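You operate a simulated robot arm through the tools that you are given. There is no shell and no other tool. Be economical: measure what you need, move in short steps, check, and stop when the job is done.

Carry out the task below with a simulated robot arm. There is one attempt and no reset: what you move stays moved.

TASK
Put the carton marked "rice" from the dining table on the green plate and the carton marked "milk" on the blue plate.
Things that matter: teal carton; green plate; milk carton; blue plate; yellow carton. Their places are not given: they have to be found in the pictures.

It is judged by the outcome, as a careful person would: the job done as asked, and still so three seconds after it is handed in. It fails if anything else is knocked over, pushed out of place, dropped, spilled or broken.

THE ROBOT
A 7-joint arm with a two-finger parallel gripper, fixed in place. Base frame: the origin is at the foot of the arm, x ahead of it, y to its left, z up; the work surface is at about z = 0. Lengths are in m, angles in rad, forces in N, time in s.
With the tool pointing down near the work surface it reaches from about 0.24 to 0.62 m from the base axis. Its first joint turns from -1.152 to 1.152 rad. Payload 2.6 kg.
Tool frame: the origin (TCP) lies between the finger pads and is the grasp point; the fingertips stand 0.03 m ahead of it; z points along the fingers, y is the line along which they close. The gripper opens to 0.094 m. The fingers are 0.028 m wide and 0.01 m thick; the gripper's body (0.05 by 0.096 m) begins 0.055 m behind the TCP.
Orientation is that of the tool frame in the base frame, as a unit quaternion [w, x, y, z]. With the fingers straight down and closing along the base's y, the tool's x points along the base's -x, its y along +y and its z along -z.

THE INTERFACE
- The arm moves only by the tool nudge_tool. Its argument "motion" is one flat list of numbers, 7 for each row, row after row: the shift along the base's x, y, z in units of 20 mm (1.0 is 20 mm), then the turn, a rotation vector about the base's x, y, z in units of 5 degrees (1.0 is 5 degrees), then the finger opening in cm, from 0 to 9.4. In form: [tx, ty, tz, ax, ay, az, hand, tx, ty, tz, ax, ay, az, hand, ...]. A call has 1 to 8 rows; each row shifts and turns the commanded pose from where the row before left it. A call with a number of a shift or a turn outside -1 to 1 is refused whole. A row lasts 0.2 s, in which the tool goes at most 0.05 m and 0.15 rad; a call with a longer step from one row to the next is refused whole, and so is a gripper value outside its range. A pose out of reach is approached as far as the arm can. The call stops where the force on the tool passes 40 N (or 10 N more than at its start, if that is more) or the arm is blocked; 0.2 s more then pass. The fingers move at their own pace (about 0.072 m/s each) and stop on an object; they squeeze with about 35 N. The grip force told is the motor's: it shows also when the fingers shut on nothing. Time passes only in rows, and 0.2 s behind the last, so rows that do not move let the fingers close. It gives the time, the measured TCP pose, the force on the tool (base axes), the opening and the grip force at its end, in the units of the frame above (readings bear some noise), and new pictures: "show" is both (left out), scene, wrist or none.
- Cameras (640 x 400 px; columns grow to the right, rows downward): "scene" is fixed at [0.0347, 0.4403, 0.5698]; the picture's right is [-0.70, -0.71, 0.00], its down [-0.52, 0.51, -0.68] and it looks along [0.49, -0.48, -0.73] (base axes); focal length 214 px, centre (320, 200). "wrist" rides on the gripper at [-0.037, 0, -0.058] in the tool frame; the picture's right is [0.00, -1.00, 0.00], its down [0.97, 0.00, -0.24] and it looks along [0.24, 0.00, 0.97] (tool axes); focal length 218 px, centre (320, 200).
- point_at(camera, pixels): for up to 12 pixels [column, row] of the newest picture of that camera ("zoom" is the newest enlarged one), the place [x, y, z] in the base frame of the surface seen there, good to about 0.002 m, but the place of the scene camera against the robot may be out by one fixed shift of up to 0.025 m in any direction. No time passes.
- inspect(camera, box): a new picture of the part [left, top, right, bottom] of that camera's present view, enlarged. No time passes.
- sign_off(): hands the job in; it is judged then, once.

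Work in short steps. Measure before you move; look again where a grasp or a placing could have gone wrong, and mend it. You have 60 turns and 120 pictures in all, the two below and enlarged ones among them. Open the gripper and draw the arm clear of the work before you hand the job in, unless the task says otherwise; then end with one line.

The tools are called after ">>>" by a JSON object that holds its "fn" and its "kwargs". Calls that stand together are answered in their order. nudge_tool: Moves the arm, as the interface text tells. Its arguments: {"type":"object","properties":{"motion":{"type":"array"},"show":{"type":"string","enum":["both","scene","wrist","none"]}},"required":["motion"]} The other tools are called the same way: point_at (camera, pixels) gives the place of the surface under pixels of a picture; inspect (camera, box) takes an enlarged picture of a part of a camera's view; sign_off () hands the job in.

At the start:

```text
clock: 0.0
position: [0.4261, 0.0199, 0.3226]
orientation: [0.0, 0.0, 1.0, 0.0]
force: [-0.2, 0.3, -0.1]
gripper_width: 0.0939
gripper_force: 0.2
```

scene: 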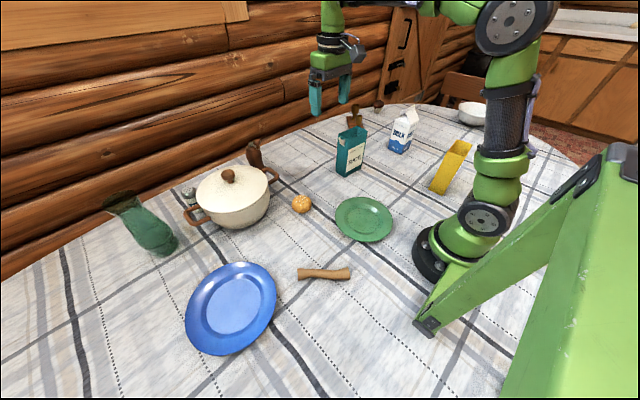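
wrist: 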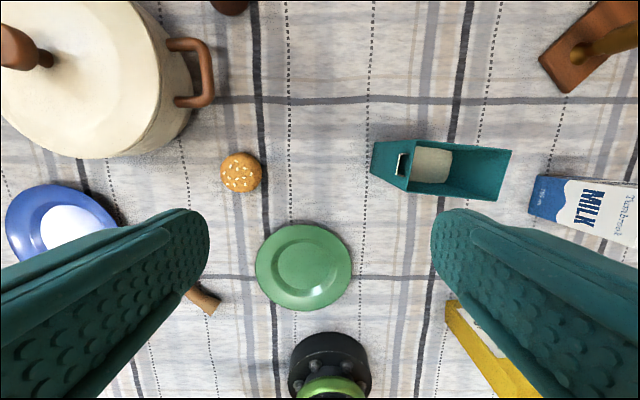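

The cartons stand near scene (350,150), (403,130) and (452,165). I'll enlarge them to read the labels.

>>> {"fn": "inspect", "kwargs": {"camera": "scene", "box": [320, 90, 490, 200]}}

>>> {"fn": "point_at", "kwargs": {"camera": "wrist", "pixels": [[300, 265], [60, 222], [376, 160], [508, 152], [497, 200], [408, 188], [432, 165], [460, 175], [540, 195], [585, 180], [475, 330], [240, 172]]}}

>>> {"fn": "point_at", "kwargs": {"camera": "scene", "pixels": [[364, 218], [230, 305], [350, 160], [340, 131], [365, 130], [400, 140], [395, 120], [412, 108], [445, 178], [458, 145], [302, 203], [322, 274]]}}

```text
3.64 times, centred on (405, 145) of scene
```

zoom: 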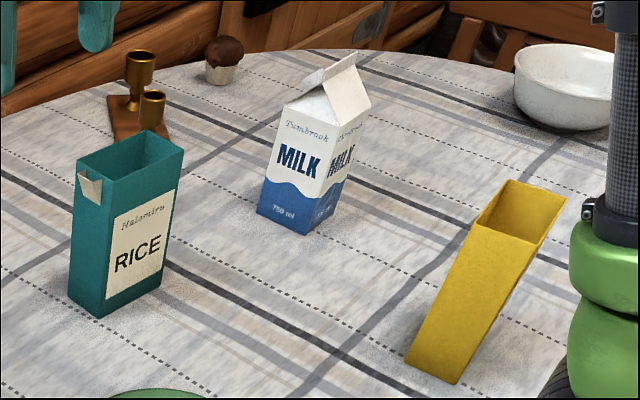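

```text
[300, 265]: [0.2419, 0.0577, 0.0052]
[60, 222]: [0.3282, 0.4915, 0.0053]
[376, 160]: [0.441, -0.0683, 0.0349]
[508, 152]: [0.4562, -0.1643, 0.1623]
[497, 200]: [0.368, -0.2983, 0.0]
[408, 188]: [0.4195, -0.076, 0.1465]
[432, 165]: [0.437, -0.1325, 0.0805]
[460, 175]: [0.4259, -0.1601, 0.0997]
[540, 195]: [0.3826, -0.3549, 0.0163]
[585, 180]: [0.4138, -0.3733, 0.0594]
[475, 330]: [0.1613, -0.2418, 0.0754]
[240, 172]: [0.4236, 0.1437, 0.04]
```

```text
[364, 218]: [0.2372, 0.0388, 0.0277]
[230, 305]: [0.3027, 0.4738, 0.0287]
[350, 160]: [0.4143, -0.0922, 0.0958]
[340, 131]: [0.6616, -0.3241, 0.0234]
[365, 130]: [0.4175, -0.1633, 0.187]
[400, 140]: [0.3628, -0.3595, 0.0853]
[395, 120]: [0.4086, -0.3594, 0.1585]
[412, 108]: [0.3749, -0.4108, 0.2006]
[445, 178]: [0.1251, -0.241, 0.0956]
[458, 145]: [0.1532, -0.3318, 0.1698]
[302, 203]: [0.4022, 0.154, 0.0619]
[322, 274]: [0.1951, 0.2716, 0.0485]
```

>>> {"fn": "inspect", "kwargs": {"camera": "wrist", "box": [350, 110, 530, 222]}}

```text
3.56 times, centred on (440, 166) of wrist
```

zoom: 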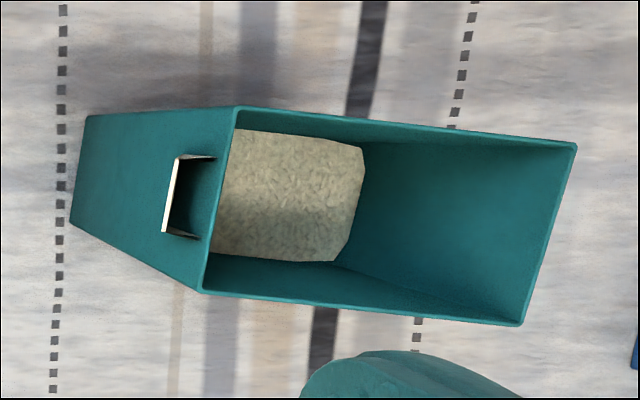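

The rice carton is open and half full, so it has to stay upright. I'll measure its rim corners and walls.

>>> {"fn": "point_at", "kwargs": {"camera": "zoom", "pixels": [[239, 109], [206, 291], [574, 146], [521, 323], [88, 118], [71, 222], [400, 125], [370, 308], [300, 200]]}}

>>> {"fn": "point_at", "kwargs": {"camera": "wrist", "pixels": [[257, 268], [350, 268], [303, 225], [303, 309], [303, 268], [262, 290], [537, 178], [531, 213], [622, 245], [6, 222], [60, 186], [40, 240]]}}

```text
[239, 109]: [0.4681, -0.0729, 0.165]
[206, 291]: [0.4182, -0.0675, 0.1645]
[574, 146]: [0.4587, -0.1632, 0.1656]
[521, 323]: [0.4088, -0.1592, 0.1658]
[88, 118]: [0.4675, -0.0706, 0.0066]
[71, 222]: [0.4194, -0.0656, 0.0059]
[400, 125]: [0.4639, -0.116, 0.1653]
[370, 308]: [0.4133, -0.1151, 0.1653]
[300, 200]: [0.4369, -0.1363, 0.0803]
```

```text
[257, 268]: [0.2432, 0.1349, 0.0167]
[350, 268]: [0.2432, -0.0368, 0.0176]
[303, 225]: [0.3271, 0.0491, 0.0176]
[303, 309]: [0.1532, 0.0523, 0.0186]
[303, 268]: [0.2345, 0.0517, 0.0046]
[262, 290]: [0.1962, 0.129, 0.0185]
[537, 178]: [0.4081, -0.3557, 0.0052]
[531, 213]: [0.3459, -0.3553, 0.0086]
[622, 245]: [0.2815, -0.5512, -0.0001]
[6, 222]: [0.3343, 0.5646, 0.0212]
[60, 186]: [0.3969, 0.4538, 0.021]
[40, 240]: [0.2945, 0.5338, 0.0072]
```

The rice carton is centred at about (0.4385, -0.1157), 0.05 x 0.091 m, rim at z 0.165, and its short axis is turned -5.5° from x. The green plate is centred at (0.240, 0.049). I'll move over the carton at this height and start turning so the fingers close along the short axis.

>>> {"fn": "nudge_tool", "kwargs": {"motion": [0.0775, -0.85, 0, 0, 0, 1, 9.4, 0.0775, -0.85, 0, 0, 0, 1, 9.4, 0.0775, -0.85, 0, 0, 0, 1, 9.4, 0.0775, -0.85, 0, 0, 0, 1, 9.4, 0.0775, -0.85, 0, 0, 0, 1, 9.4, 0.0775, -0.85, 0, 0, 0, 1, 9.4, 0.0775, -0.85, 0, 0, 0, 1, 9.4, 0.0775, -0.85, 0, 0, 0, 1, 9.4], "show": "none"}}

>>> {"fn": "nudge_tool", "kwargs": {"motion": [0, 0, 0, 0, 0, 1, 9.4, 0, 0, 0, 0, 0, 1, 9.4, 0, 0, 0, 0, 0, 1, 9.4, 0, 0, 0, 0, 0, 1, 9.4, 0, 0, 0, 0, 0, 1, 9.4, 0, 0, 0, 0, 0, 1, 9.4, 0, 0, 0, 0, 0, 1, 9.4, 0, 0, 0, 0, 0, 1, 9.4], "show": "none"}}

>>> {"fn": "nudge_tool", "kwargs": {"motion": [0, 0, 0, 0, 0, 0.9, 9.4, 0, 0, 0, 0, 0, 0, 9.4]}}

```text
clock: 1.8
position: [0.4392, -0.1181, 0.3227]
orientation: [0.0, -0.343, 0.939, 0.0]
force: [0.2, 0.2, -0.6]
gripper_width: 0.0939
gripper_force: 0.0
```

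```text
clock: 3.6
position: [0.4389, -0.1161, 0.3216]
orientation: [0.0, -0.643, 0.766, 0.001]
force: [0.1, -0.3, -0.7]
gripper_width: 0.0938
gripper_force: 0.2
```

```text
clock: 4.2
position: [0.4386, -0.1166, 0.3223]
orientation: [0.0, -0.672, 0.74, 0.0]
force: [0.6, -0.1, 0.1]
gripper_width: 0.0941
gripper_force: 0.1
```

scene: 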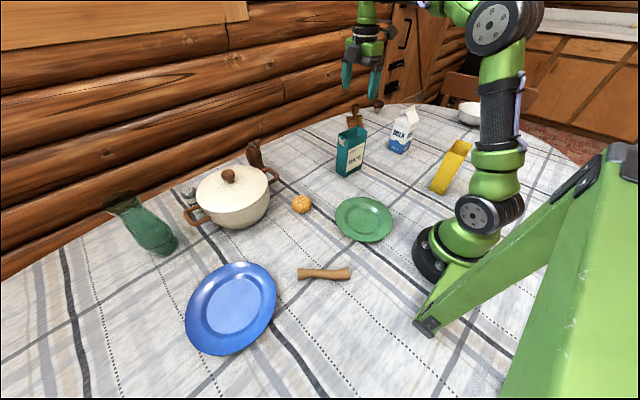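
wrist: 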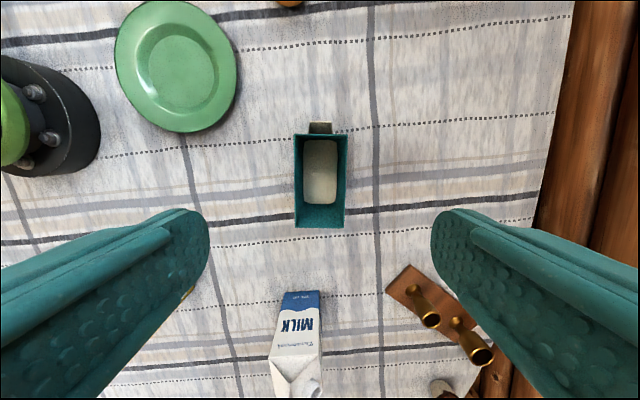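

The carton is square to the fingers, with its rim between columns 294 and 350. I'll recheck the rim and measure the milk carton from here.

>>> {"fn": "point_at", "kwargs": {"camera": "wrist", "pixels": [[295, 134], [348, 134], [295, 226], [345, 226], [284, 293], [319, 292], [276, 355], [321, 354], [176, 72], [150, 72], [200, 72], [305, 365]]}}

>>> {"fn": "inspect", "kwargs": {"camera": "wrist", "box": [230, 275, 390, 400]}}

```text
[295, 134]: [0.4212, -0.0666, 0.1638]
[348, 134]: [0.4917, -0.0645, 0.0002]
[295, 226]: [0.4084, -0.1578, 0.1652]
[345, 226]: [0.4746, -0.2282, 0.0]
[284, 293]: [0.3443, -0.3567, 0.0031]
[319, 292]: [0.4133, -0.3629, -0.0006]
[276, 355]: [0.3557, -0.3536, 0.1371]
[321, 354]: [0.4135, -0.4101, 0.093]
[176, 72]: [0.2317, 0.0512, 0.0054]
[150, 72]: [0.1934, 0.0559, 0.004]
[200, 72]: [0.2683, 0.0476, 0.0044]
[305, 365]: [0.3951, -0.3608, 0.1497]
```

```text
3.20 times, centred on (310, 338) of wrist
```

zoom: 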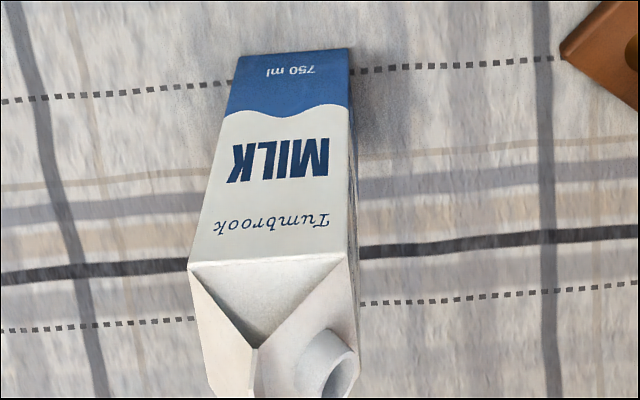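

Everything lines up, so I'll descend 0.20 m to z ≈ 0.122. That leaves the palm about 12 mm above the rim.

>>> {"fn": "nudge_tool", "kwargs": {"motion": [0, 0, -1, 0, 0, 0, 9.4, 0, 0, -1, 0, 0, 0, 9.4, 0, 0, -1, 0, 0, 0, 9.4, 0, 0, -1, 0, 0, 0, 9.4, 0, 0, -1, 0, 0, 0, 9.4, 0, 0, -1, 0, 0, 0, 9.4, 0, 0, 0, 0, 0, 0, 9.4]}}

```text
clock: 5.8
position: [0.4398, -0.1173, 0.2012]
orientation: [0.0, -0.672, 0.74, 0.0]
force: [-0.5, 0.7, -0.1]
gripper_width: 0.094
gripper_force: 0.1
```

scene: 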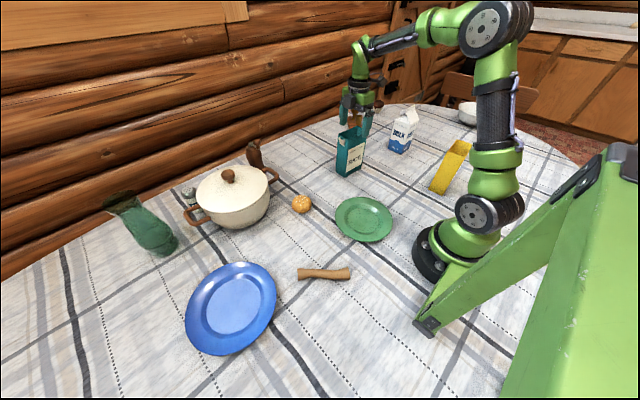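
wrist: 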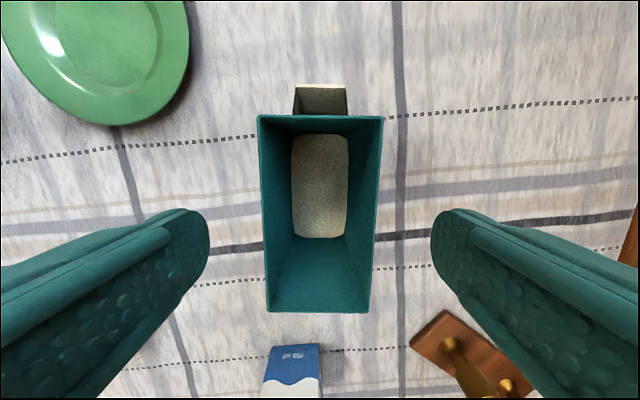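

It's centred between the fingers. I'll go down the last 0.078 m and close.

>>> {"fn": "nudge_tool", "kwargs": {"motion": [0, 0, -1, 0, 0, 0, 9.4, 0, 0, -1, 0, 0, 0, 9.4, 0, 0, -1, 0, 0, 0, 9.4, 0, 0, -0.9, 0, 0, 0, 9.4, 0, 0, 0, 0, 0, 0, 4, 0, 0, 0, 0, 0, 0, 4, 0, 0, 0, 0, 0, 0, 4]}}

```text
clock: 7.4
position: [0.441, -0.1174, 0.123]
orientation: [0.0, -0.673, 0.74, 0.0]
force: [0.2, 0.6, 0.4]
gripper_width: 0.0563
gripper_force: 35.3
```

scene: 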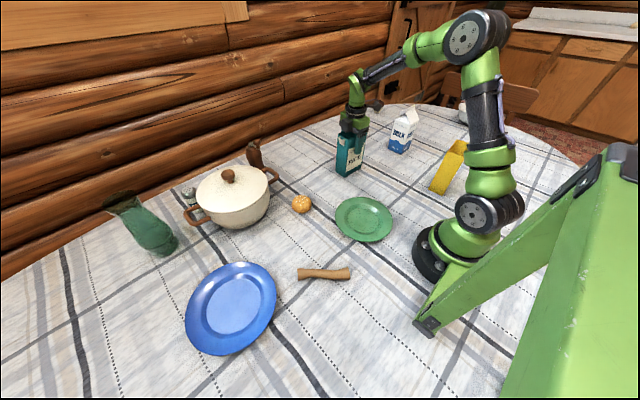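
wrist: 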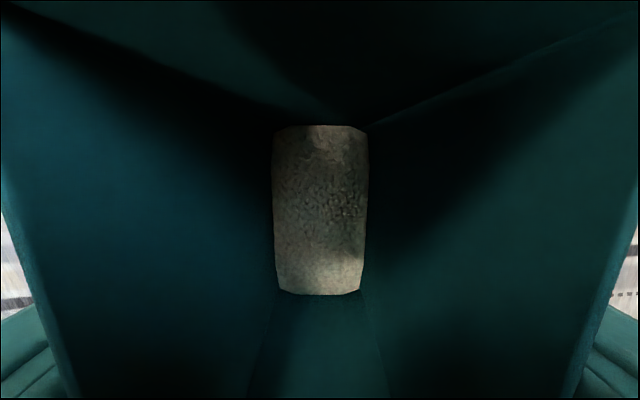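

The grip is firm at 35 N and 0.056 m wide. I'll lift it slowly.

>>> {"fn": "nudge_tool", "kwargs": {"motion": [0, 0, 0.5, 0, 0, 0, 4, 0, 0, 0.7, 0, 0, 0, 4, 0, 0, 0.7, 0, 0, 0, 4, 0, 0, 0.7, 0, 0, 0, 4, 0, 0, 0.5, 0, 0, 0, 4, 0, 0, 0, 0, 0, 0, 4], "show": "scene"}}

```text
clock: 8.8
position: [0.439, -0.1161, 0.1871]
orientation: [-0.001, -0.672, 0.74, 0.0]
force: [-0.3, 0.3, -3.0]
gripper_width: 0.056
gripper_force: 34.9
```

scene: 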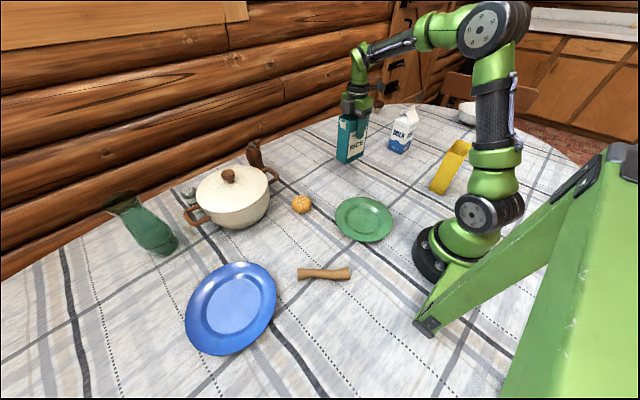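

It lifted cleanly. Next I'll carry it smoothly over the green plate.

>>> {"fn": "nudge_tool", "kwargs": {"motion": [-0.4, 0.336, 0, 0, 0, 0, 4, -0.7, 0.588, 0, 0, 0, 0, 4, -0.7, 0.588, 0, 0, 0, 0, 4, -0.7, 0.588, 0, 0, 0, 0, 4, -0.7, 0.588, 0, 0, 0, 0, 4, -0.7, 0.588, 0, 0, 0, 0, 4, -0.7, 0.588, 0, 0, 0, 0, 4, -0.7, 0.588, 0, 0, 0, 0, 4], "show": "none"}}

>>> {"fn": "nudge_tool", "kwargs": {"motion": [-0.7, 0.588, 0, 0, 0, 0, 4, -0.7, 0.588, 0, 0, 0, 0, 4, -0.7, 0.588, 0, 0, 0, 0, 4, -0.7, 0.588, 0, 0, 0, 0, 4, -0.7, 0.588, 0, 0, 0, 0, 4, -0.6, 0.5, 0, 0, 0, 0, 4, -0.43, 0.36, 0, 0, 0, 0, 4, 0, 0, 0, 0, 0, 0, 4]}}

```text
clock: 10.6
position: [0.333, -0.0271, 0.1847]
orientation: [0.001, -0.672, 0.74, 0.0]
force: [0.1, -0.3, -2.8]
gripper_width: 0.0562
gripper_force: 35.0
```

```text
clock: 12.4
position: [0.2432, 0.0478, 0.1859]
orientation: [-0.001, -0.673, 0.74, 0.0]
force: [-0.4, 0.4, -3.7]
gripper_width: 0.056
gripper_force: 35.0
```

scene: 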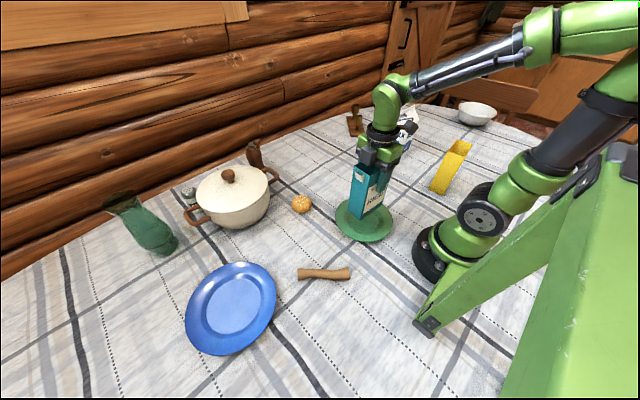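
wrist: 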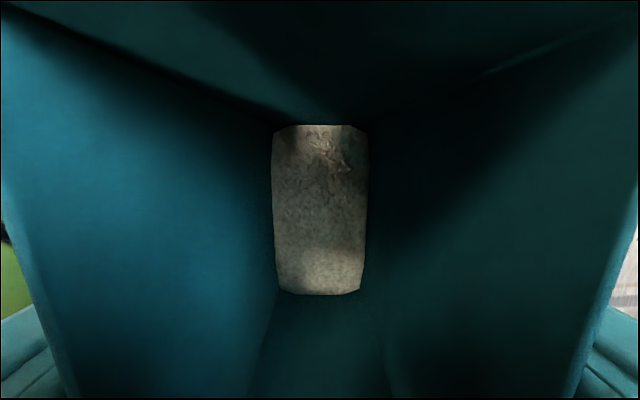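

It's over the plate, with the carton bottom at about z 0.062. I'll lower 0.05 m and then finish in small steps.

>>> {"fn": "nudge_tool", "kwargs": {"motion": [0, 0, -0.6, 0, 0, 0, 4, 0, 0, -0.7, 0, 0, 0, 4, 0, 0, -0.6, 0, 0, 0, 4, 0, 0, -0.35, 0, 0, 0, 4, 0, 0, 0, 0, 0, 0, 4], "show": "scene"}}

>>> {"fn": "nudge_tool", "kwargs": {"motion": [0, 0, -0.15, 0, 0, 0, 4, 0, 0, -0.15, 0, 0, 0, 4, 0, 0, -0.1, 0, 0, 0, 4, 0, 0, -0.1, 0, 0, 0, 4, 0, 0, 0, 0, 0, 0, 4], "show": "scene"}}

>>> {"fn": "inspect", "kwargs": {"camera": "scene", "box": [310, 130, 430, 260]}}

```text
clock: 13.6
position: [0.2439, 0.0482, 0.1415]
orientation: [0.0, -0.672, 0.741, 0.0]
force: [0.3, -0.2, -2.7]
gripper_width: 0.056
gripper_force: 34.6
```

scene: 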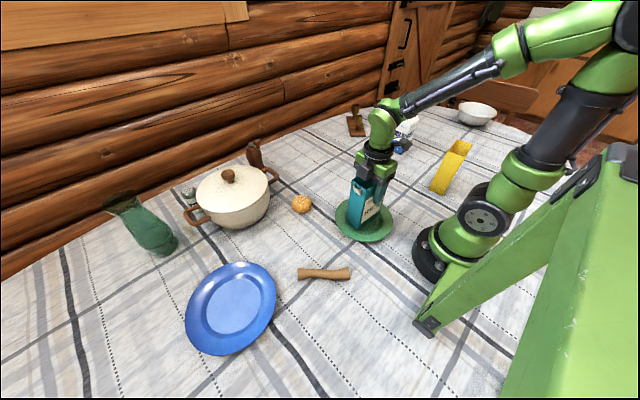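

```text
clock: 14.8
position: [0.2439, 0.0488, 0.1312]
orientation: [0.002, -0.673, 0.74, 0.001]
force: [-4.9, 3.2, 32.5]
gripper_width: 0.0561
gripper_force: 34.8
```

scene: 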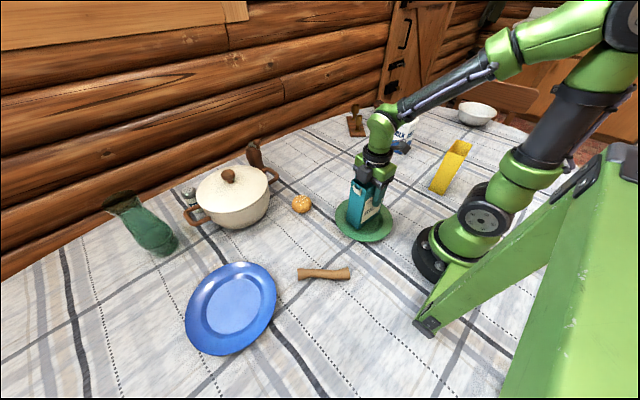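

```text
3.08 times, centred on (370, 195) of scene
```

zoom: 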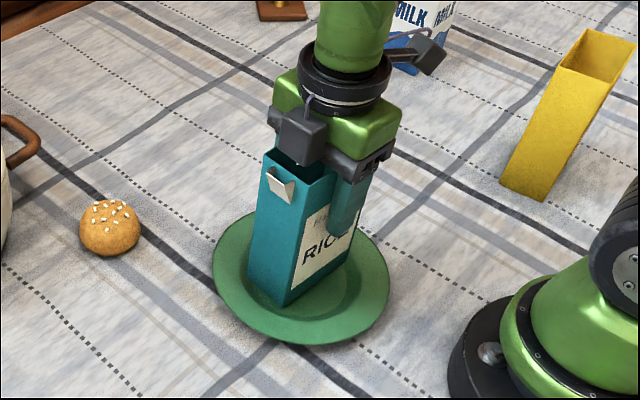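

It has touched down with 32 N upward at z 0.131. I'll back off 2 mm, then open slowly.

>>> {"fn": "nudge_tool", "kwargs": {"motion": [0, 0, 0.08, 0, 0, 0, 4, 0, 0, 0, 0, 0, 0, 4], "show": "none"}}

>>> {"fn": "nudge_tool", "kwargs": {"motion": [0, 0, 0, 0, 0, 0, 6, 0, 0, 0, 0, 0, 0, 7.5, 0, 0, 0, 0, 0, 0, 9.4, 0, 0, 0, 0, 0, 0, 9.4]}}

>>> {"fn": "inspect", "kwargs": {"camera": "scene", "box": [310, 130, 430, 260]}}

```text
clock: 15.4
position: [0.2412, 0.0488, 0.1312]
orientation: [-0.002, -0.672, 0.74, 0.001]
force: [0.8, -1.1, -1.5]
gripper_width: 0.0563
gripper_force: 34.7
```

```text
clock: 16.4
position: [0.2432, 0.0494, 0.1321]
orientation: [0.001, -0.673, 0.74, 0.001]
force: [-1.5, -0.1, -0.6]
gripper_width: 0.0938
gripper_force: 0.1
```

scene: 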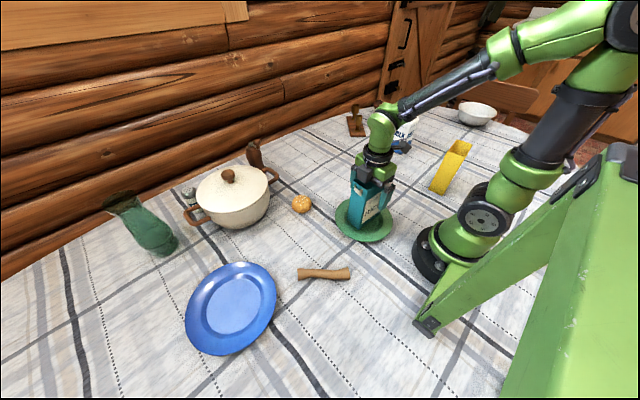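
wrist: 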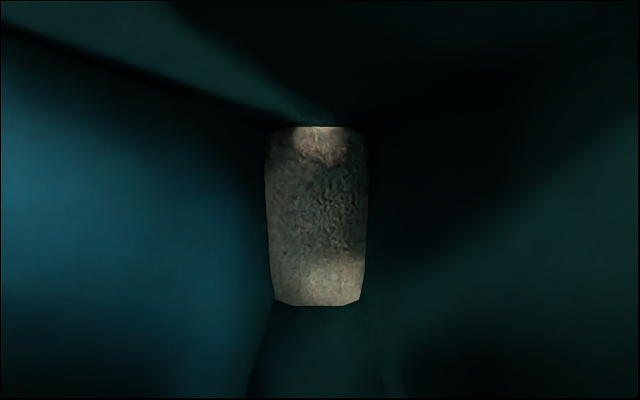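

```text
3.08 times, centred on (370, 195) of scene
```

zoom: 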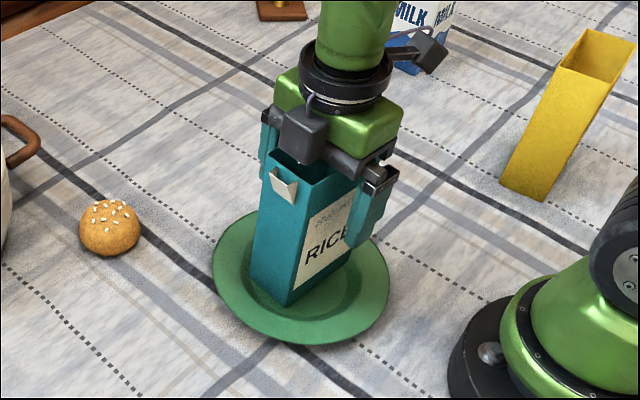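

The carton is standing on the plate with the fingers clear, so I'll raise straight up.

>>> {"fn": "nudge_tool", "kwargs": {"motion": [0, 0, 0.5, 0, 0, 0, 9.4, 0, 0, 1, 0, 0, 0, 9.4, 0, 0, 1, 0, 0, 0, 9.4, 0, 0, 1, 0, 0, 0, 9.4, 0, 0, 1, 0, 0, 0, 9.4, 0, 0, 1, 0, 0, 0, 9.4, 0, 0, 1, 0, 0, 0, 9.4, 0, 0, 1, 0, 0, 0, 9.4]}}

>>> {"fn": "inspect", "kwargs": {"camera": "scene", "box": [310, 130, 430, 260]}}

```text
clock: 18.2
position: [0.243, 0.0495, 0.285]
orientation: [-0.001, -0.672, 0.741, 0.0]
force: [0.1, 0.3, 0.0]
gripper_width: 0.0941
gripper_force: 0.0
```

scene: 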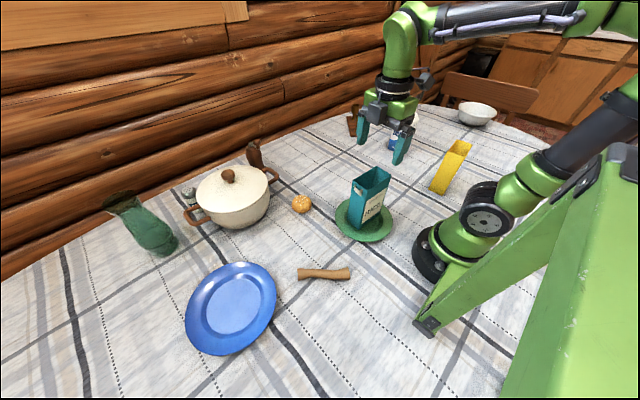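
wrist: 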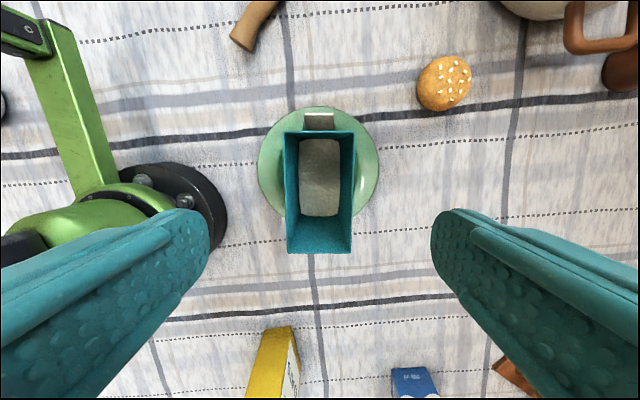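

```text
3.08 times, centred on (370, 195) of scene
```

zoom: 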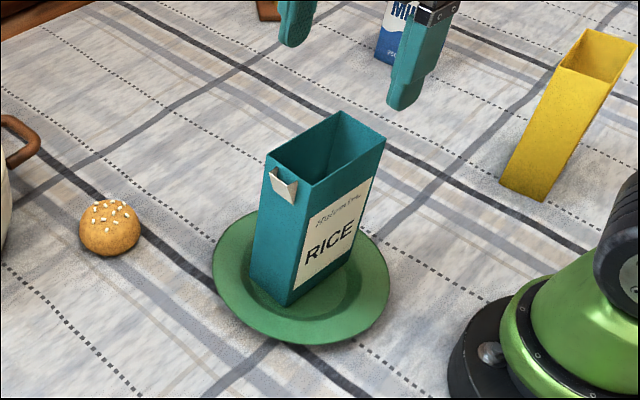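

Rice is done. I'll check the rim level and move toward the milk carton at safe height.

>>> {"fn": "point_at", "kwargs": {"camera": "wrist", "pixels": [[286, 133], [353, 133], [287, 252], [350, 252]]}}

>>> {"fn": "nudge_tool", "kwargs": {"motion": [0.2, -0.6, 0.5, 0, 0, 0, 9.4, 0.3, -0.94, 0.5, 0, 0, 0, 9.4, 0.3, -0.94, 0.5, 0, 0, 0, 9.4, 0.3, -0.94, 0.5, 0, 0, 0, 9.4, 0.3, -0.94, 0, 0, 0, 0, 9.4, 0.3, -0.94, 0, 0, 0, 0, 9.4, 0.3, -0.94, 0, 0, 0, 0, 9.4, 0.3, -0.94, 0, 0, 0, 0, 9.4], "show": "none"}}

>>> {"fn": "nudge_tool", "kwargs": {"motion": [0.3, -0.94, 0, 0, 0, 0, 9.4, 0.3, -0.94, 0, 0, 0, 0, 9.4, 0.3, -0.94, 0, 0, 0, 0, 9.4, 0.3, -0.94, 0, 0, 0, 0, 9.4, 0.3, -0.94, 0, 0, 0, 0, 9.4, 0.3, -0.94, 0, 0, 0, 0, 9.4, 0.3, -0.94, 0, 0, 0, 0, 9.4, 0.3, -0.94, 0, 0, 0, 0, 9.4], "show": "none"}}

>>> {"fn": "nudge_tool", "kwargs": {"motion": [0.4, -0.9, 0, 0, 0, 0, 9.4, 0.4, -0.9, 0, 0, 0, 0, 9.4, 0.4, -0.9, 0, 0, 0, 0, 9.4, 0.4, -0.9, 0, 0, 0, 0, 9.4, 0.3, -0.9, 0, 0, 0, 0, 9.4, 0.3, -0.9, 0, 0, 0, 0, 9.4, 0, 0, 0, 0, 0, 0, 9.4]}}

```text
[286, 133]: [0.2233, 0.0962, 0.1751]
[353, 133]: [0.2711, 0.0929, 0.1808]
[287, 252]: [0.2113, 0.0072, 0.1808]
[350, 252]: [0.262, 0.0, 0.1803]
```

```text
clock: 20.0
position: [0.289, -0.0952, 0.3228]
orientation: [0.001, -0.673, 0.74, -0.001]
force: [-0.2, 0.2, 0.0]
gripper_width: 0.094
gripper_force: 0.0
```

```text
clock: 21.8
position: [0.3359, -0.2456, 0.3226]
orientation: [0.0, -0.672, 0.74, 0.0]
force: [0.6, -0.4, 0.4]
gripper_width: 0.0938
gripper_force: 0.0
```

```text
clock: 23.4
position: [0.3806, -0.3515, 0.3226]
orientation: [0.001, -0.672, 0.741, 0.0]
force: [0.6, 0.8, -0.1]
gripper_width: 0.0941
gripper_force: 0.0
```

scene: 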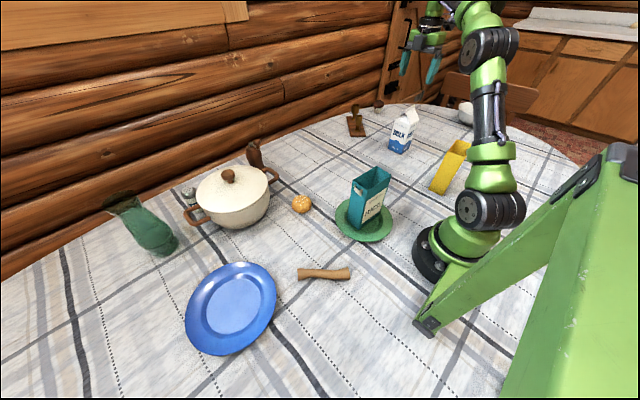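
wrist: 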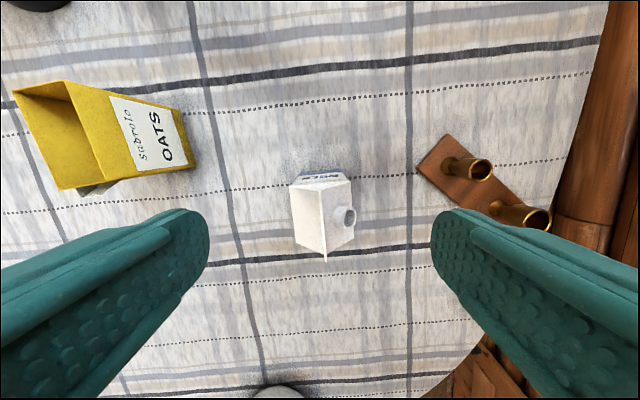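

The rice carton stands level, rim at about 0.18. Next I'll zoom in on the milk carton at wrist (324,213).

>>> {"fn": "inspect", "kwargs": {"camera": "wrist", "box": [268, 155, 388, 275]}}

```text
3.33 times, centred on (328, 215) of wrist
```

zoom: 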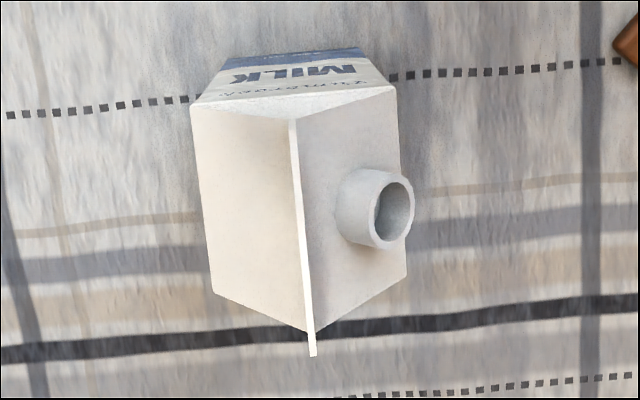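

>>> {"fn": "point_at", "kwargs": {"camera": "zoom", "pixels": [[193, 106], [394, 90], [213, 292], [404, 274], [293, 124], [312, 350], [300, 220], [411, 212], [380, 175], [378, 242], [240, 60], [360, 52]]}}

>>> {"fn": "point_at", "kwargs": {"camera": "zoom", "pixels": [[405, 185], [410, 230], [395, 250], [340, 200], [395, 130], [404, 262], [302, 240], [305, 300], [297, 160], [208, 260], [198, 150], [375, 180]]}}

```text
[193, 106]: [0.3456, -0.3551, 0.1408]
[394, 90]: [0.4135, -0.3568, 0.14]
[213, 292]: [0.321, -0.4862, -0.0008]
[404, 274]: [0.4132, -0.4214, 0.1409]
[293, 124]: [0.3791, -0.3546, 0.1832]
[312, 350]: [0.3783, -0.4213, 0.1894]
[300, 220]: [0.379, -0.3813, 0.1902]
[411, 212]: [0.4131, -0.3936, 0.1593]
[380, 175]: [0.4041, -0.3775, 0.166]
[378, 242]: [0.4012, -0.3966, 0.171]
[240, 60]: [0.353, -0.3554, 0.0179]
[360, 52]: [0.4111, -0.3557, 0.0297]
```

```text
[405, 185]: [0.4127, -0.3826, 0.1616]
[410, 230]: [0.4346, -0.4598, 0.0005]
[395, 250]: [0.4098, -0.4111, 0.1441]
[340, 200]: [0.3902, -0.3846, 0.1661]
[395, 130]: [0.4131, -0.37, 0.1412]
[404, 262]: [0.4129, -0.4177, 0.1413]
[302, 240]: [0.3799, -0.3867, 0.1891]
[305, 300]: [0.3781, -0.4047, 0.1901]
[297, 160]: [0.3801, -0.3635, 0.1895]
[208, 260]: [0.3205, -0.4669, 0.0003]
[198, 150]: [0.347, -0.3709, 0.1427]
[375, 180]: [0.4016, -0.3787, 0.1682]
```

The milk carton is 0.068 x 0.066 m, centred at (0.3795, -0.3885), with shoulder z 0.141 and ridge z 0.19 running along y. It has an open spout on +x. I'll turn back so the fingers close along y, clear of the spout, and centre over it.

>>> {"fn": "nudge_tool", "kwargs": {"motion": [0, -0.2, 0, 0, 0, -1, 9.4, 0, -0.2, 0, 0, 0, -1, 9.4, 0, -0.2, 0, 0, 0, -1, 9.4, 0, -0.2, 0, 0, 0, -1, 9.4, 0, -0.2, 0, 0, 0, -1, 9.4, 0, -0.2, 0, 0, 0, -1, 9.4, 0, -0.2, 0, 0, 0, -1, 9.4, 0, -0.2, 0, 0, 0, -1, 9.4], "show": "none"}}

>>> {"fn": "nudge_tool", "kwargs": {"motion": [0, -0.2, 0, 0, 0, -1, 9.4, 0, 0, 0, 0, 0, -1, 9.4, 0, 0, 0, 0, 0, -1, 9.4, 0, 0, 0, 0, 0, -1, 9.4, 0, 0, 0, 0, 0, -1, 9.4, 0, 0, 0, 0, 0, -1, 9.4, 0, 0, 0, 0, 0, -1, 9.4, 0, 0, 0, 0, 0, -1, 9.4], "show": "none"}}

>>> {"fn": "nudge_tool", "kwargs": {"motion": [0, 0, 0, 0, 0, -1, 9.4, 0, 0, 0, 0, 0, -0.2, 9.4, 0, 0, 0, 0, 0, 0, 9.4]}}

>>> {"fn": "inspect", "kwargs": {"camera": "wrist", "box": [240, 100, 400, 260]}}

```text
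clock: 25.2
position: [0.3799, -0.3844, 0.3219]
orientation: [0.0, -0.378, 0.926, 0.0]
force: [0.0, -0.2, 0.3]
gripper_width: 0.0939
gripper_force: 0.0
```

```text
clock: 27.0
position: [0.3827, -0.3849, 0.3205]
orientation: [0.001, -0.039, 0.999, -0.001]
force: [-0.8, -0.8, 0.5]
gripper_width: 0.0941
gripper_force: 0.0
out of reach, approached as far as the arm can: row 1
```

```text
clock: 27.8
position: [0.383, -0.3843, 0.3208]
orientation: [0.001, 0.015, 1.0, -0.001]
force: [0.2, 0.1, -0.3]
gripper_width: 0.0941
gripper_force: 0.1
```

scene: 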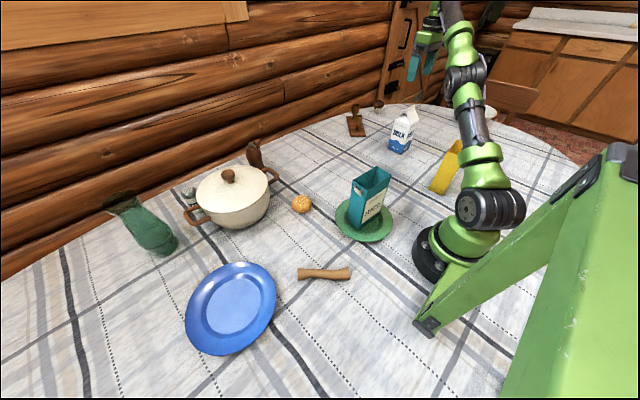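
wrist: 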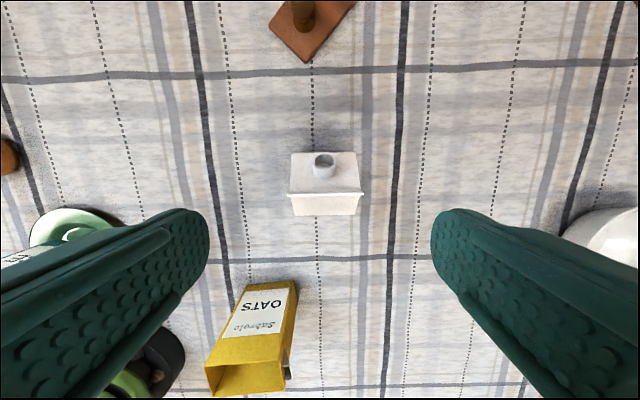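

```text
2.50 times, centred on (320, 180) of wrist
```

zoom: 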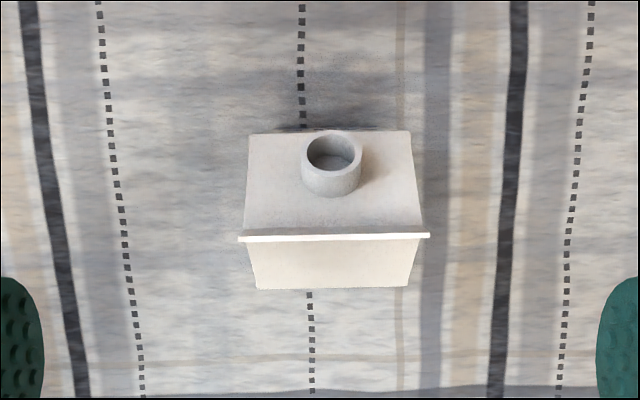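

At this height I'm at the edge of reach. I'll lower 0.06 m (tips stay above the ridge) and re-measure.

>>> {"fn": "nudge_tool", "kwargs": {"motion": [0, 0, -1, 0, 0, 0, 9.4, 0, 0, -1, 0, 0, 0, 9.4, 0, 0, -1, 0, 0, 0, 9.4, 0, 0, 0, 0, 0, 0, 9.4], "show": "wrist"}}

>>> {"fn": "inspect", "kwargs": {"camera": "wrist", "box": [220, 100, 420, 260]}}

```text
clock: 28.8
position: [0.397, -0.3986, 0.2784]
orientation: [0.0, 0.013, 1.0, -0.001]
force: [0.1, -0.7, 1.0]
gripper_width: 0.0943
gripper_force: 0.1
out of reach, approached as far as the arm can: row 1, 2, 3
```

wrist: 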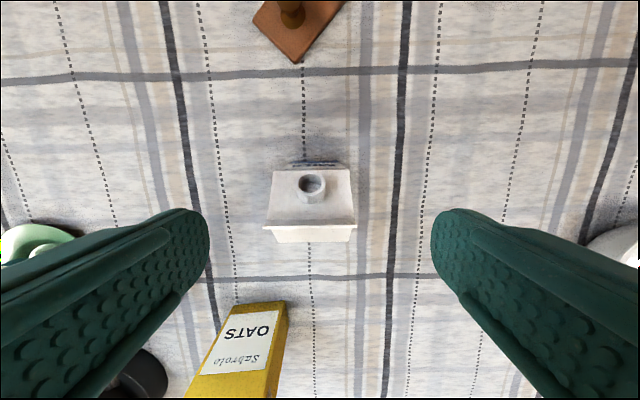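

```text
2.50 times, centred on (320, 180) of wrist
```

zoom: 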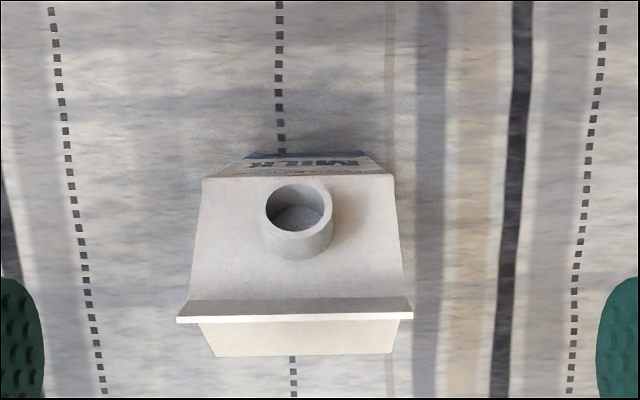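

The arm slid outward rather than just down, so this wrist pose seems to hit a limit. I'll probe with a small move back inward.

>>> {"fn": "nudge_tool", "kwargs": {"motion": [-0.5, 0.3, 0, 0, 0, 0, 9.4, -0.3, 0.2, 0, 0, 0, 0, 9.4, 0, 0, 0, 0, 0, 0, 9.4], "show": "scene"}}

```text
clock: 29.6
position: [0.3908, -0.4003, 0.2852]
orientation: [0.0, 0.014, 1.0, 0.001]
force: [-0.6, -0.1, -0.2]
gripper_width: 0.094
gripper_force: 0.0
out of reach, approached as far as the arm can: row 1, 2
```

scene: 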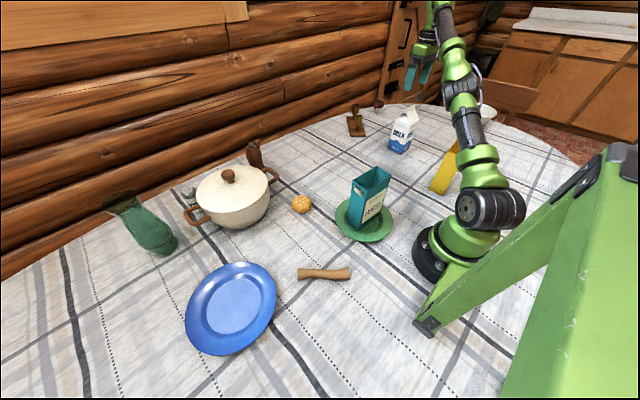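

The elbow's swing is against a joint limit at this yaw. I'll raise and turn back to the yaw that worked (closing along x). The spout is flush with the side face, so that grasp is usable.

>>> {"fn": "nudge_tool", "kwargs": {"motion": [-0.2, 0.4, 0.5, 0, 0, 1, 9.4, -0.2, 0.4, 0.5, 0, 0, 1, 9.4, -0.2, 0.4, 0.5, 0, 0, 1, 9.4, 0, 0.4, 0.5, 0, 0, 1, 9.4, 0, 0.4, 0, 0, 0, 1, 9.4, 0, 0.4, 0, 0, 0, 1, 9.4, 0, 0, 0, 0, 0, 1, 9.4, 0, 0, 0, 0, 0, 1, 9.4], "show": "none"}}

>>> {"fn": "nudge_tool", "kwargs": {"motion": [0, 0, 0, 0, 0, 1, 9.4, 0, 0, 0, 0, 0, 1, 9.4, 0, 0, 0, 0, 0, 1, 9.4, 0, 0, 0, 0, 0, 1, 9.4, 0, 0, 0, 0, 0, 1, 9.4, 0, 0, 0, 0, 0, 1, 9.4, 0, 0, 0, 0, 0, 1, 9.4, 0, 0, 0, 0, 0, 1, 9.4], "show": "none"}}

>>> {"fn": "nudge_tool", "kwargs": {"motion": [0, 0, 0, 0, 0, 1, 9.4, 0, 0, 0, 0, 0, 1, 9.4, 0, 0, 0, 0, 0, 0, 9.4]}}

```text
clock: 31.4
position: [0.3919, -0.3661, 0.3241]
orientation: [0.0, -0.329, 0.944, 0.001]
force: [0.3, -1.4, -0.6]
gripper_width: 0.0942
gripper_force: 0.0
out of reach, approached as far as the arm can: row 1, 2, 3, 5
```

```text
clock: 33.2
position: [0.3916, -0.3662, 0.3245]
orientation: [0.0, -0.632, 0.775, -0.001]
force: [0.2, -0.5, -0.2]
gripper_width: 0.0943
gripper_force: 0.1
```

```text
clock: 34.0
position: [0.3908, -0.365, 0.3242]
orientation: [0.001, -0.666, 0.746, -0.001]
force: [0.7, 0.3, 0.1]
gripper_width: 0.0938
gripper_force: 0.1
out of reach, approached as far as the arm can: row 2
```

scene: 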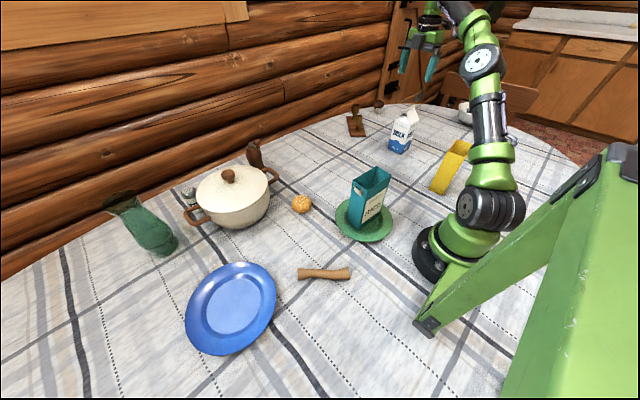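
wrist: 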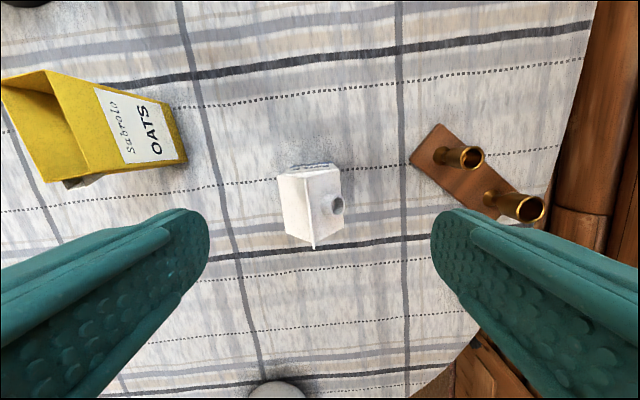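

The stuck poses fit a full-extension sphere, since at z 0.32 the maximum radius is about 0.545. I should descend at a smaller radius first, then move out. I'll check the clearance to the candle stand and pull in.

>>> {"fn": "point_at", "kwargs": {"camera": "wrist", "pixels": [[413, 161], [440, 126], [488, 212], [455, 156], [483, 158], [525, 206]]}}

>>> {"fn": "nudge_tool", "kwargs": {"motion": [-0.3, 0.5, 0, 0, 0, 0, 9.4, -0.3, 0.5, 0, 0, 0, 0, 9.4, -0.2, 0.4, -0.6, 0, 0, 0, 9.4, 0, 0, -0.8, 0, 0, 0, 9.4, 0, 0, -0.8, 0, 0, 0, 9.4, 0, 0, -0.8, 0, 0, 0.5, 9.4, 0, 0, -0.6, 0, 0, 0.5, 9.4, 0, 0, 0, 0, 0, 0, 9.4], "show": "wrist"}}

```text
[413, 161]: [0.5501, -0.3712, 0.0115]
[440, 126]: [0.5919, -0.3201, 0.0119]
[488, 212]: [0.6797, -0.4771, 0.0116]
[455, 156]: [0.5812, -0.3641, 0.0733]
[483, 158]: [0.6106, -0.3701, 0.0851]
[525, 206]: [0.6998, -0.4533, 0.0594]
```

```text
clock: 35.8
position: [0.3759, -0.3365, 0.2528]
orientation: [0.0, -0.698, 0.716, -0.002]
force: [0.0, -0.4, 0.1]
gripper_width: 0.0939
gripper_force: 0.1
```

wrist: 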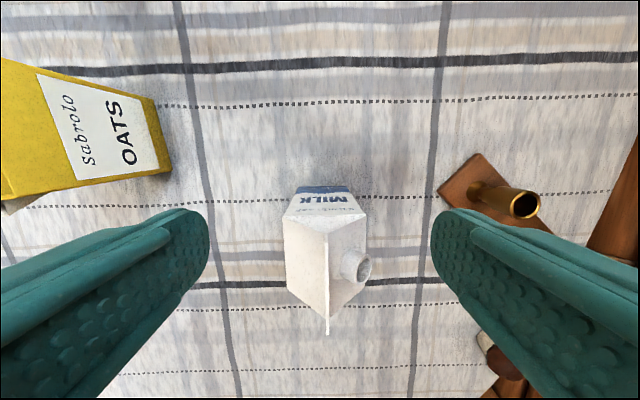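

That resolved it: yaw is 88.5° and the pose is exact. Next I'll move out over the carton; the tips at 0.22 clear the ridge at 0.19.

>>> {"fn": "nudge_tool", "kwargs": {"motion": [0.1, -0.7, 0, 0, 0, 0, 9.4, 0.08, -0.8, 0, 0, 0, 0, 9.4, 0, -0.8, 0, 0, 0, 0, 9.4, 0, -0.3, 0, 0, 0, 0, 9.4, 0, 0, 0, 0, 0, 0, 9.4], "show": "wrist"}}

>>> {"fn": "inspect", "kwargs": {"camera": "wrist", "box": [220, 80, 420, 280]}}

>>> {"fn": "point_at", "kwargs": {"camera": "zoom", "pixels": [[320, 200]]}}

```text
clock: 37.0
position: [0.3803, -0.3895, 0.2521]
orientation: [0.001, -0.697, 0.717, -0.002]
force: [0.4, -0.7, -0.4]
gripper_width: 0.094
gripper_force: 0.1
```

wrist: 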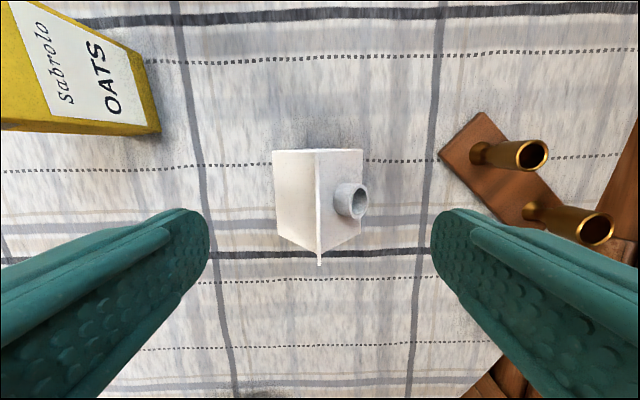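

```text
2.00 times, centred on (320, 180) of wrist
```

zoom: 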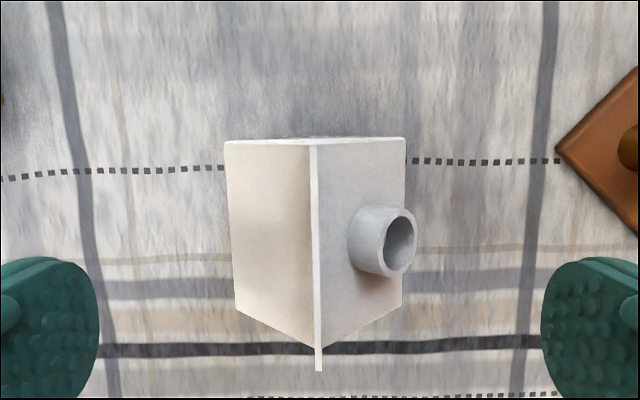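

```text
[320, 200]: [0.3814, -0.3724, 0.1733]
```

>>> {"fn": "point_at", "kwargs": {"camera": "zoom", "pixels": [[416, 240], [414, 225], [413, 255], [403, 150], [402, 290], [227, 145], [237, 305], [227, 180], [402, 170], [318, 365], [311, 150], [408, 268]]}}

```text
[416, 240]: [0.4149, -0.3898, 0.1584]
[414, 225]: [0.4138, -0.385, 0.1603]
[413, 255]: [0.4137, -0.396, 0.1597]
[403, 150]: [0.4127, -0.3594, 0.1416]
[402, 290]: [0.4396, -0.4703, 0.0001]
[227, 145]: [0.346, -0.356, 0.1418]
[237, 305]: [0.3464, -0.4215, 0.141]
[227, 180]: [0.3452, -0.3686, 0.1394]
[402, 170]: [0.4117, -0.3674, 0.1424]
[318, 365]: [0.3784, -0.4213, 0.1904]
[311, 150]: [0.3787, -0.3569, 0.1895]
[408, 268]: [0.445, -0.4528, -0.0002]
```

The spout protrudes about 1.5 mm past the face right where the finger would press, so I do want the y-grasp. I'll rotate here, within reach, by -89°.

>>> {"fn": "nudge_tool", "kwargs": {"motion": [0, 0, 0, 0, 0, -1, 9.4, 0, 0, 0, 0, 0, -1, 9.4, 0, 0, 0, 0, 0, -1, 9.4, 0, 0, 0, 0, 0, -1, 9.4, 0, 0, 0, 0, 0, -1, 9.4, 0, 0, 0, 0, 0, -1, 9.4, 0, 0, 0, 0, 0, -1, 9.4, 0, 0, 0, 0, 0, -1, 9.4], "show": "none"}}

>>> {"fn": "nudge_tool", "kwargs": {"motion": [0, 0, 0, 0, 0, -1, 9.4, 0, 0, 0, 0, 0, -1, 9.4, 0, 0, 0, 0, 0, -1, 9.4, 0, 0, 0, 0, 0, -1, 9.4, 0, 0, 0, 0, 0, -1, 9.4, 0, 0, 0, 0, 0, -1, 9.4, 0, 0, 0, 0, 0, -1, 9.4, 0, 0, 0, 0, 0, -1, 9.4], "show": "none"}}

>>> {"fn": "nudge_tool", "kwargs": {"motion": [0, 0, 0, 0, 0, -1, 9.4, 0, 0, 0, 0, 0, -0.8, 9.4, 0, 0, 0, 0, 0, 0, 9.4], "show": "wrist"}}

>>> {"fn": "inspect", "kwargs": {"camera": "wrist", "box": [220, 80, 420, 280]}}

```text
clock: 38.8
position: [0.3795, -0.3897, 0.2524]
orientation: [0.0, -0.41, 0.912, -0.002]
force: [0.5, 1.0, -0.2]
gripper_width: 0.094
gripper_force: 0.1
```

```text
clock: 40.6
position: [0.3799, -0.3896, 0.2519]
orientation: [0.0, -0.072, 0.997, 0.0]
force: [0.2, 0.0, -0.5]
gripper_width: 0.094
gripper_force: 0.1
```

```text
clock: 41.4
position: [0.3786, -0.3893, 0.2518]
orientation: [0.0, 0.006, 1.0, -0.002]
force: [-0.3, -0.3, 0.1]
gripper_width: 0.094
gripper_force: 0.1
```

wrist: 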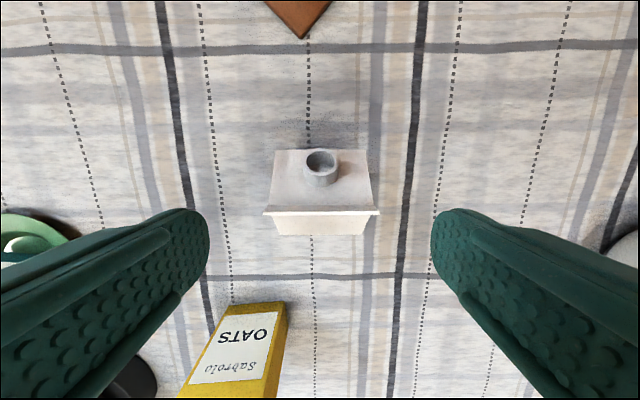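

```text
2.00 times, centred on (320, 180) of wrist
```

zoom: 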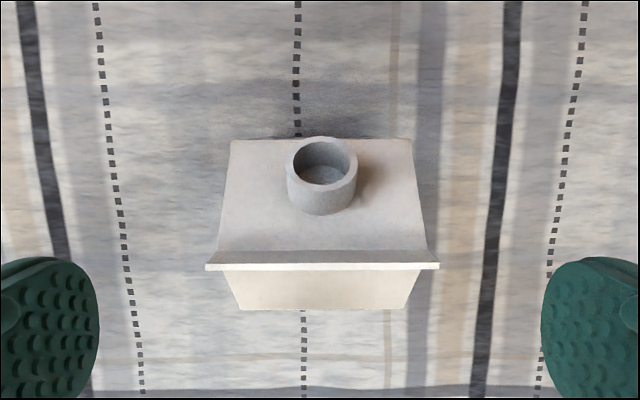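

All square and centred. I'll descend to z ≈ 0.143, where the palm clears the ridge by about 8 mm and the pads overlap the body below the shoulder, then close.

>>> {"fn": "nudge_tool", "kwargs": {"motion": [0, 0, -1, 0, 0, 0, 9.4, 0, 0, -1, 0, 0, 0, 9.4, 0, 0, -1, 0, 0, 0, 9.4, 0, 0, -1, 0, 0, 0, 9.4, 0, 0, -0.9, 0, 0, 0, 9.4, 0, 0, -0.5, 0, 0, 0, 9.4, 0, 0, 0, 0, 0, 0, 9.4], "show": "both"}}

>>> {"fn": "nudge_tool", "kwargs": {"motion": [0, 0, 0, 0, 0, 0, 5, 0, 0, 0, 0, 0, 0, 5, 0, 0, 0, 0, 0, 0, 5], "show": "both"}}

```text
clock: 43.0
position: [0.3805, -0.3883, 0.1443]
orientation: [-0.001, 0.006, 1.0, 0.0]
force: [-0.2, 0.8, -0.6]
gripper_width: 0.0943
gripper_force: 0.0
```

scene: 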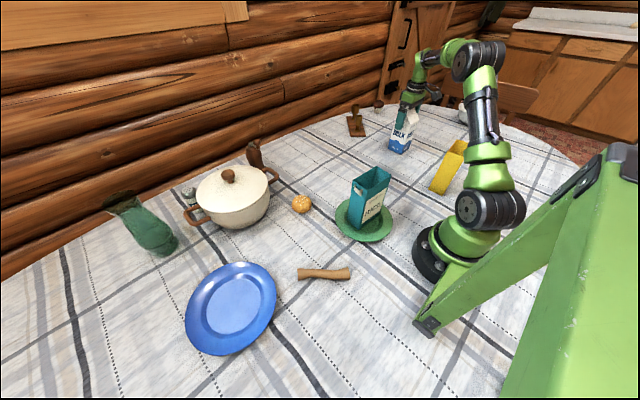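
wrist: 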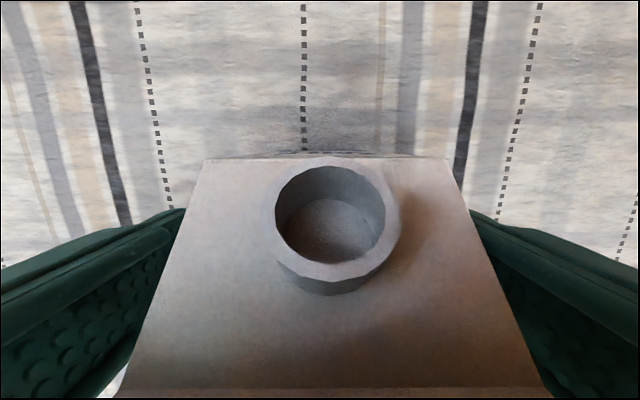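

```text
clock: 43.8
position: [0.38, -0.3892, 0.1454]
orientation: [0.0, 0.005, 1.0, -0.002]
force: [0.9, -4.4, 5.9]
gripper_width: 0.0719
gripper_force: 35.2
```

scene: 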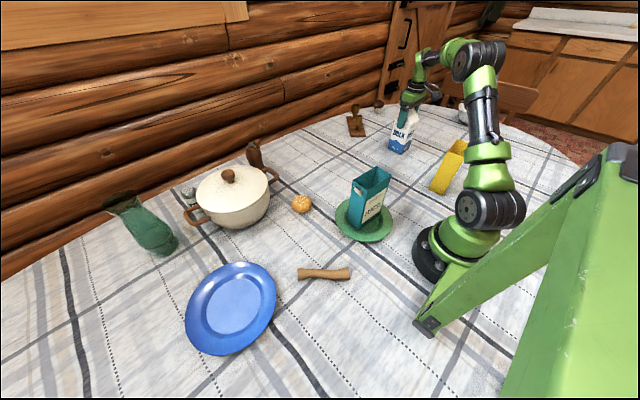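
wrist: 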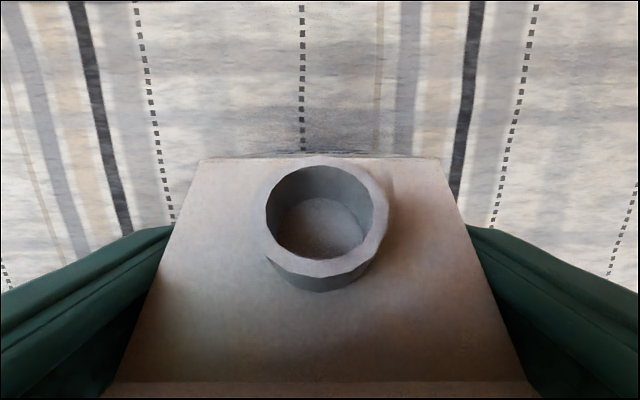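

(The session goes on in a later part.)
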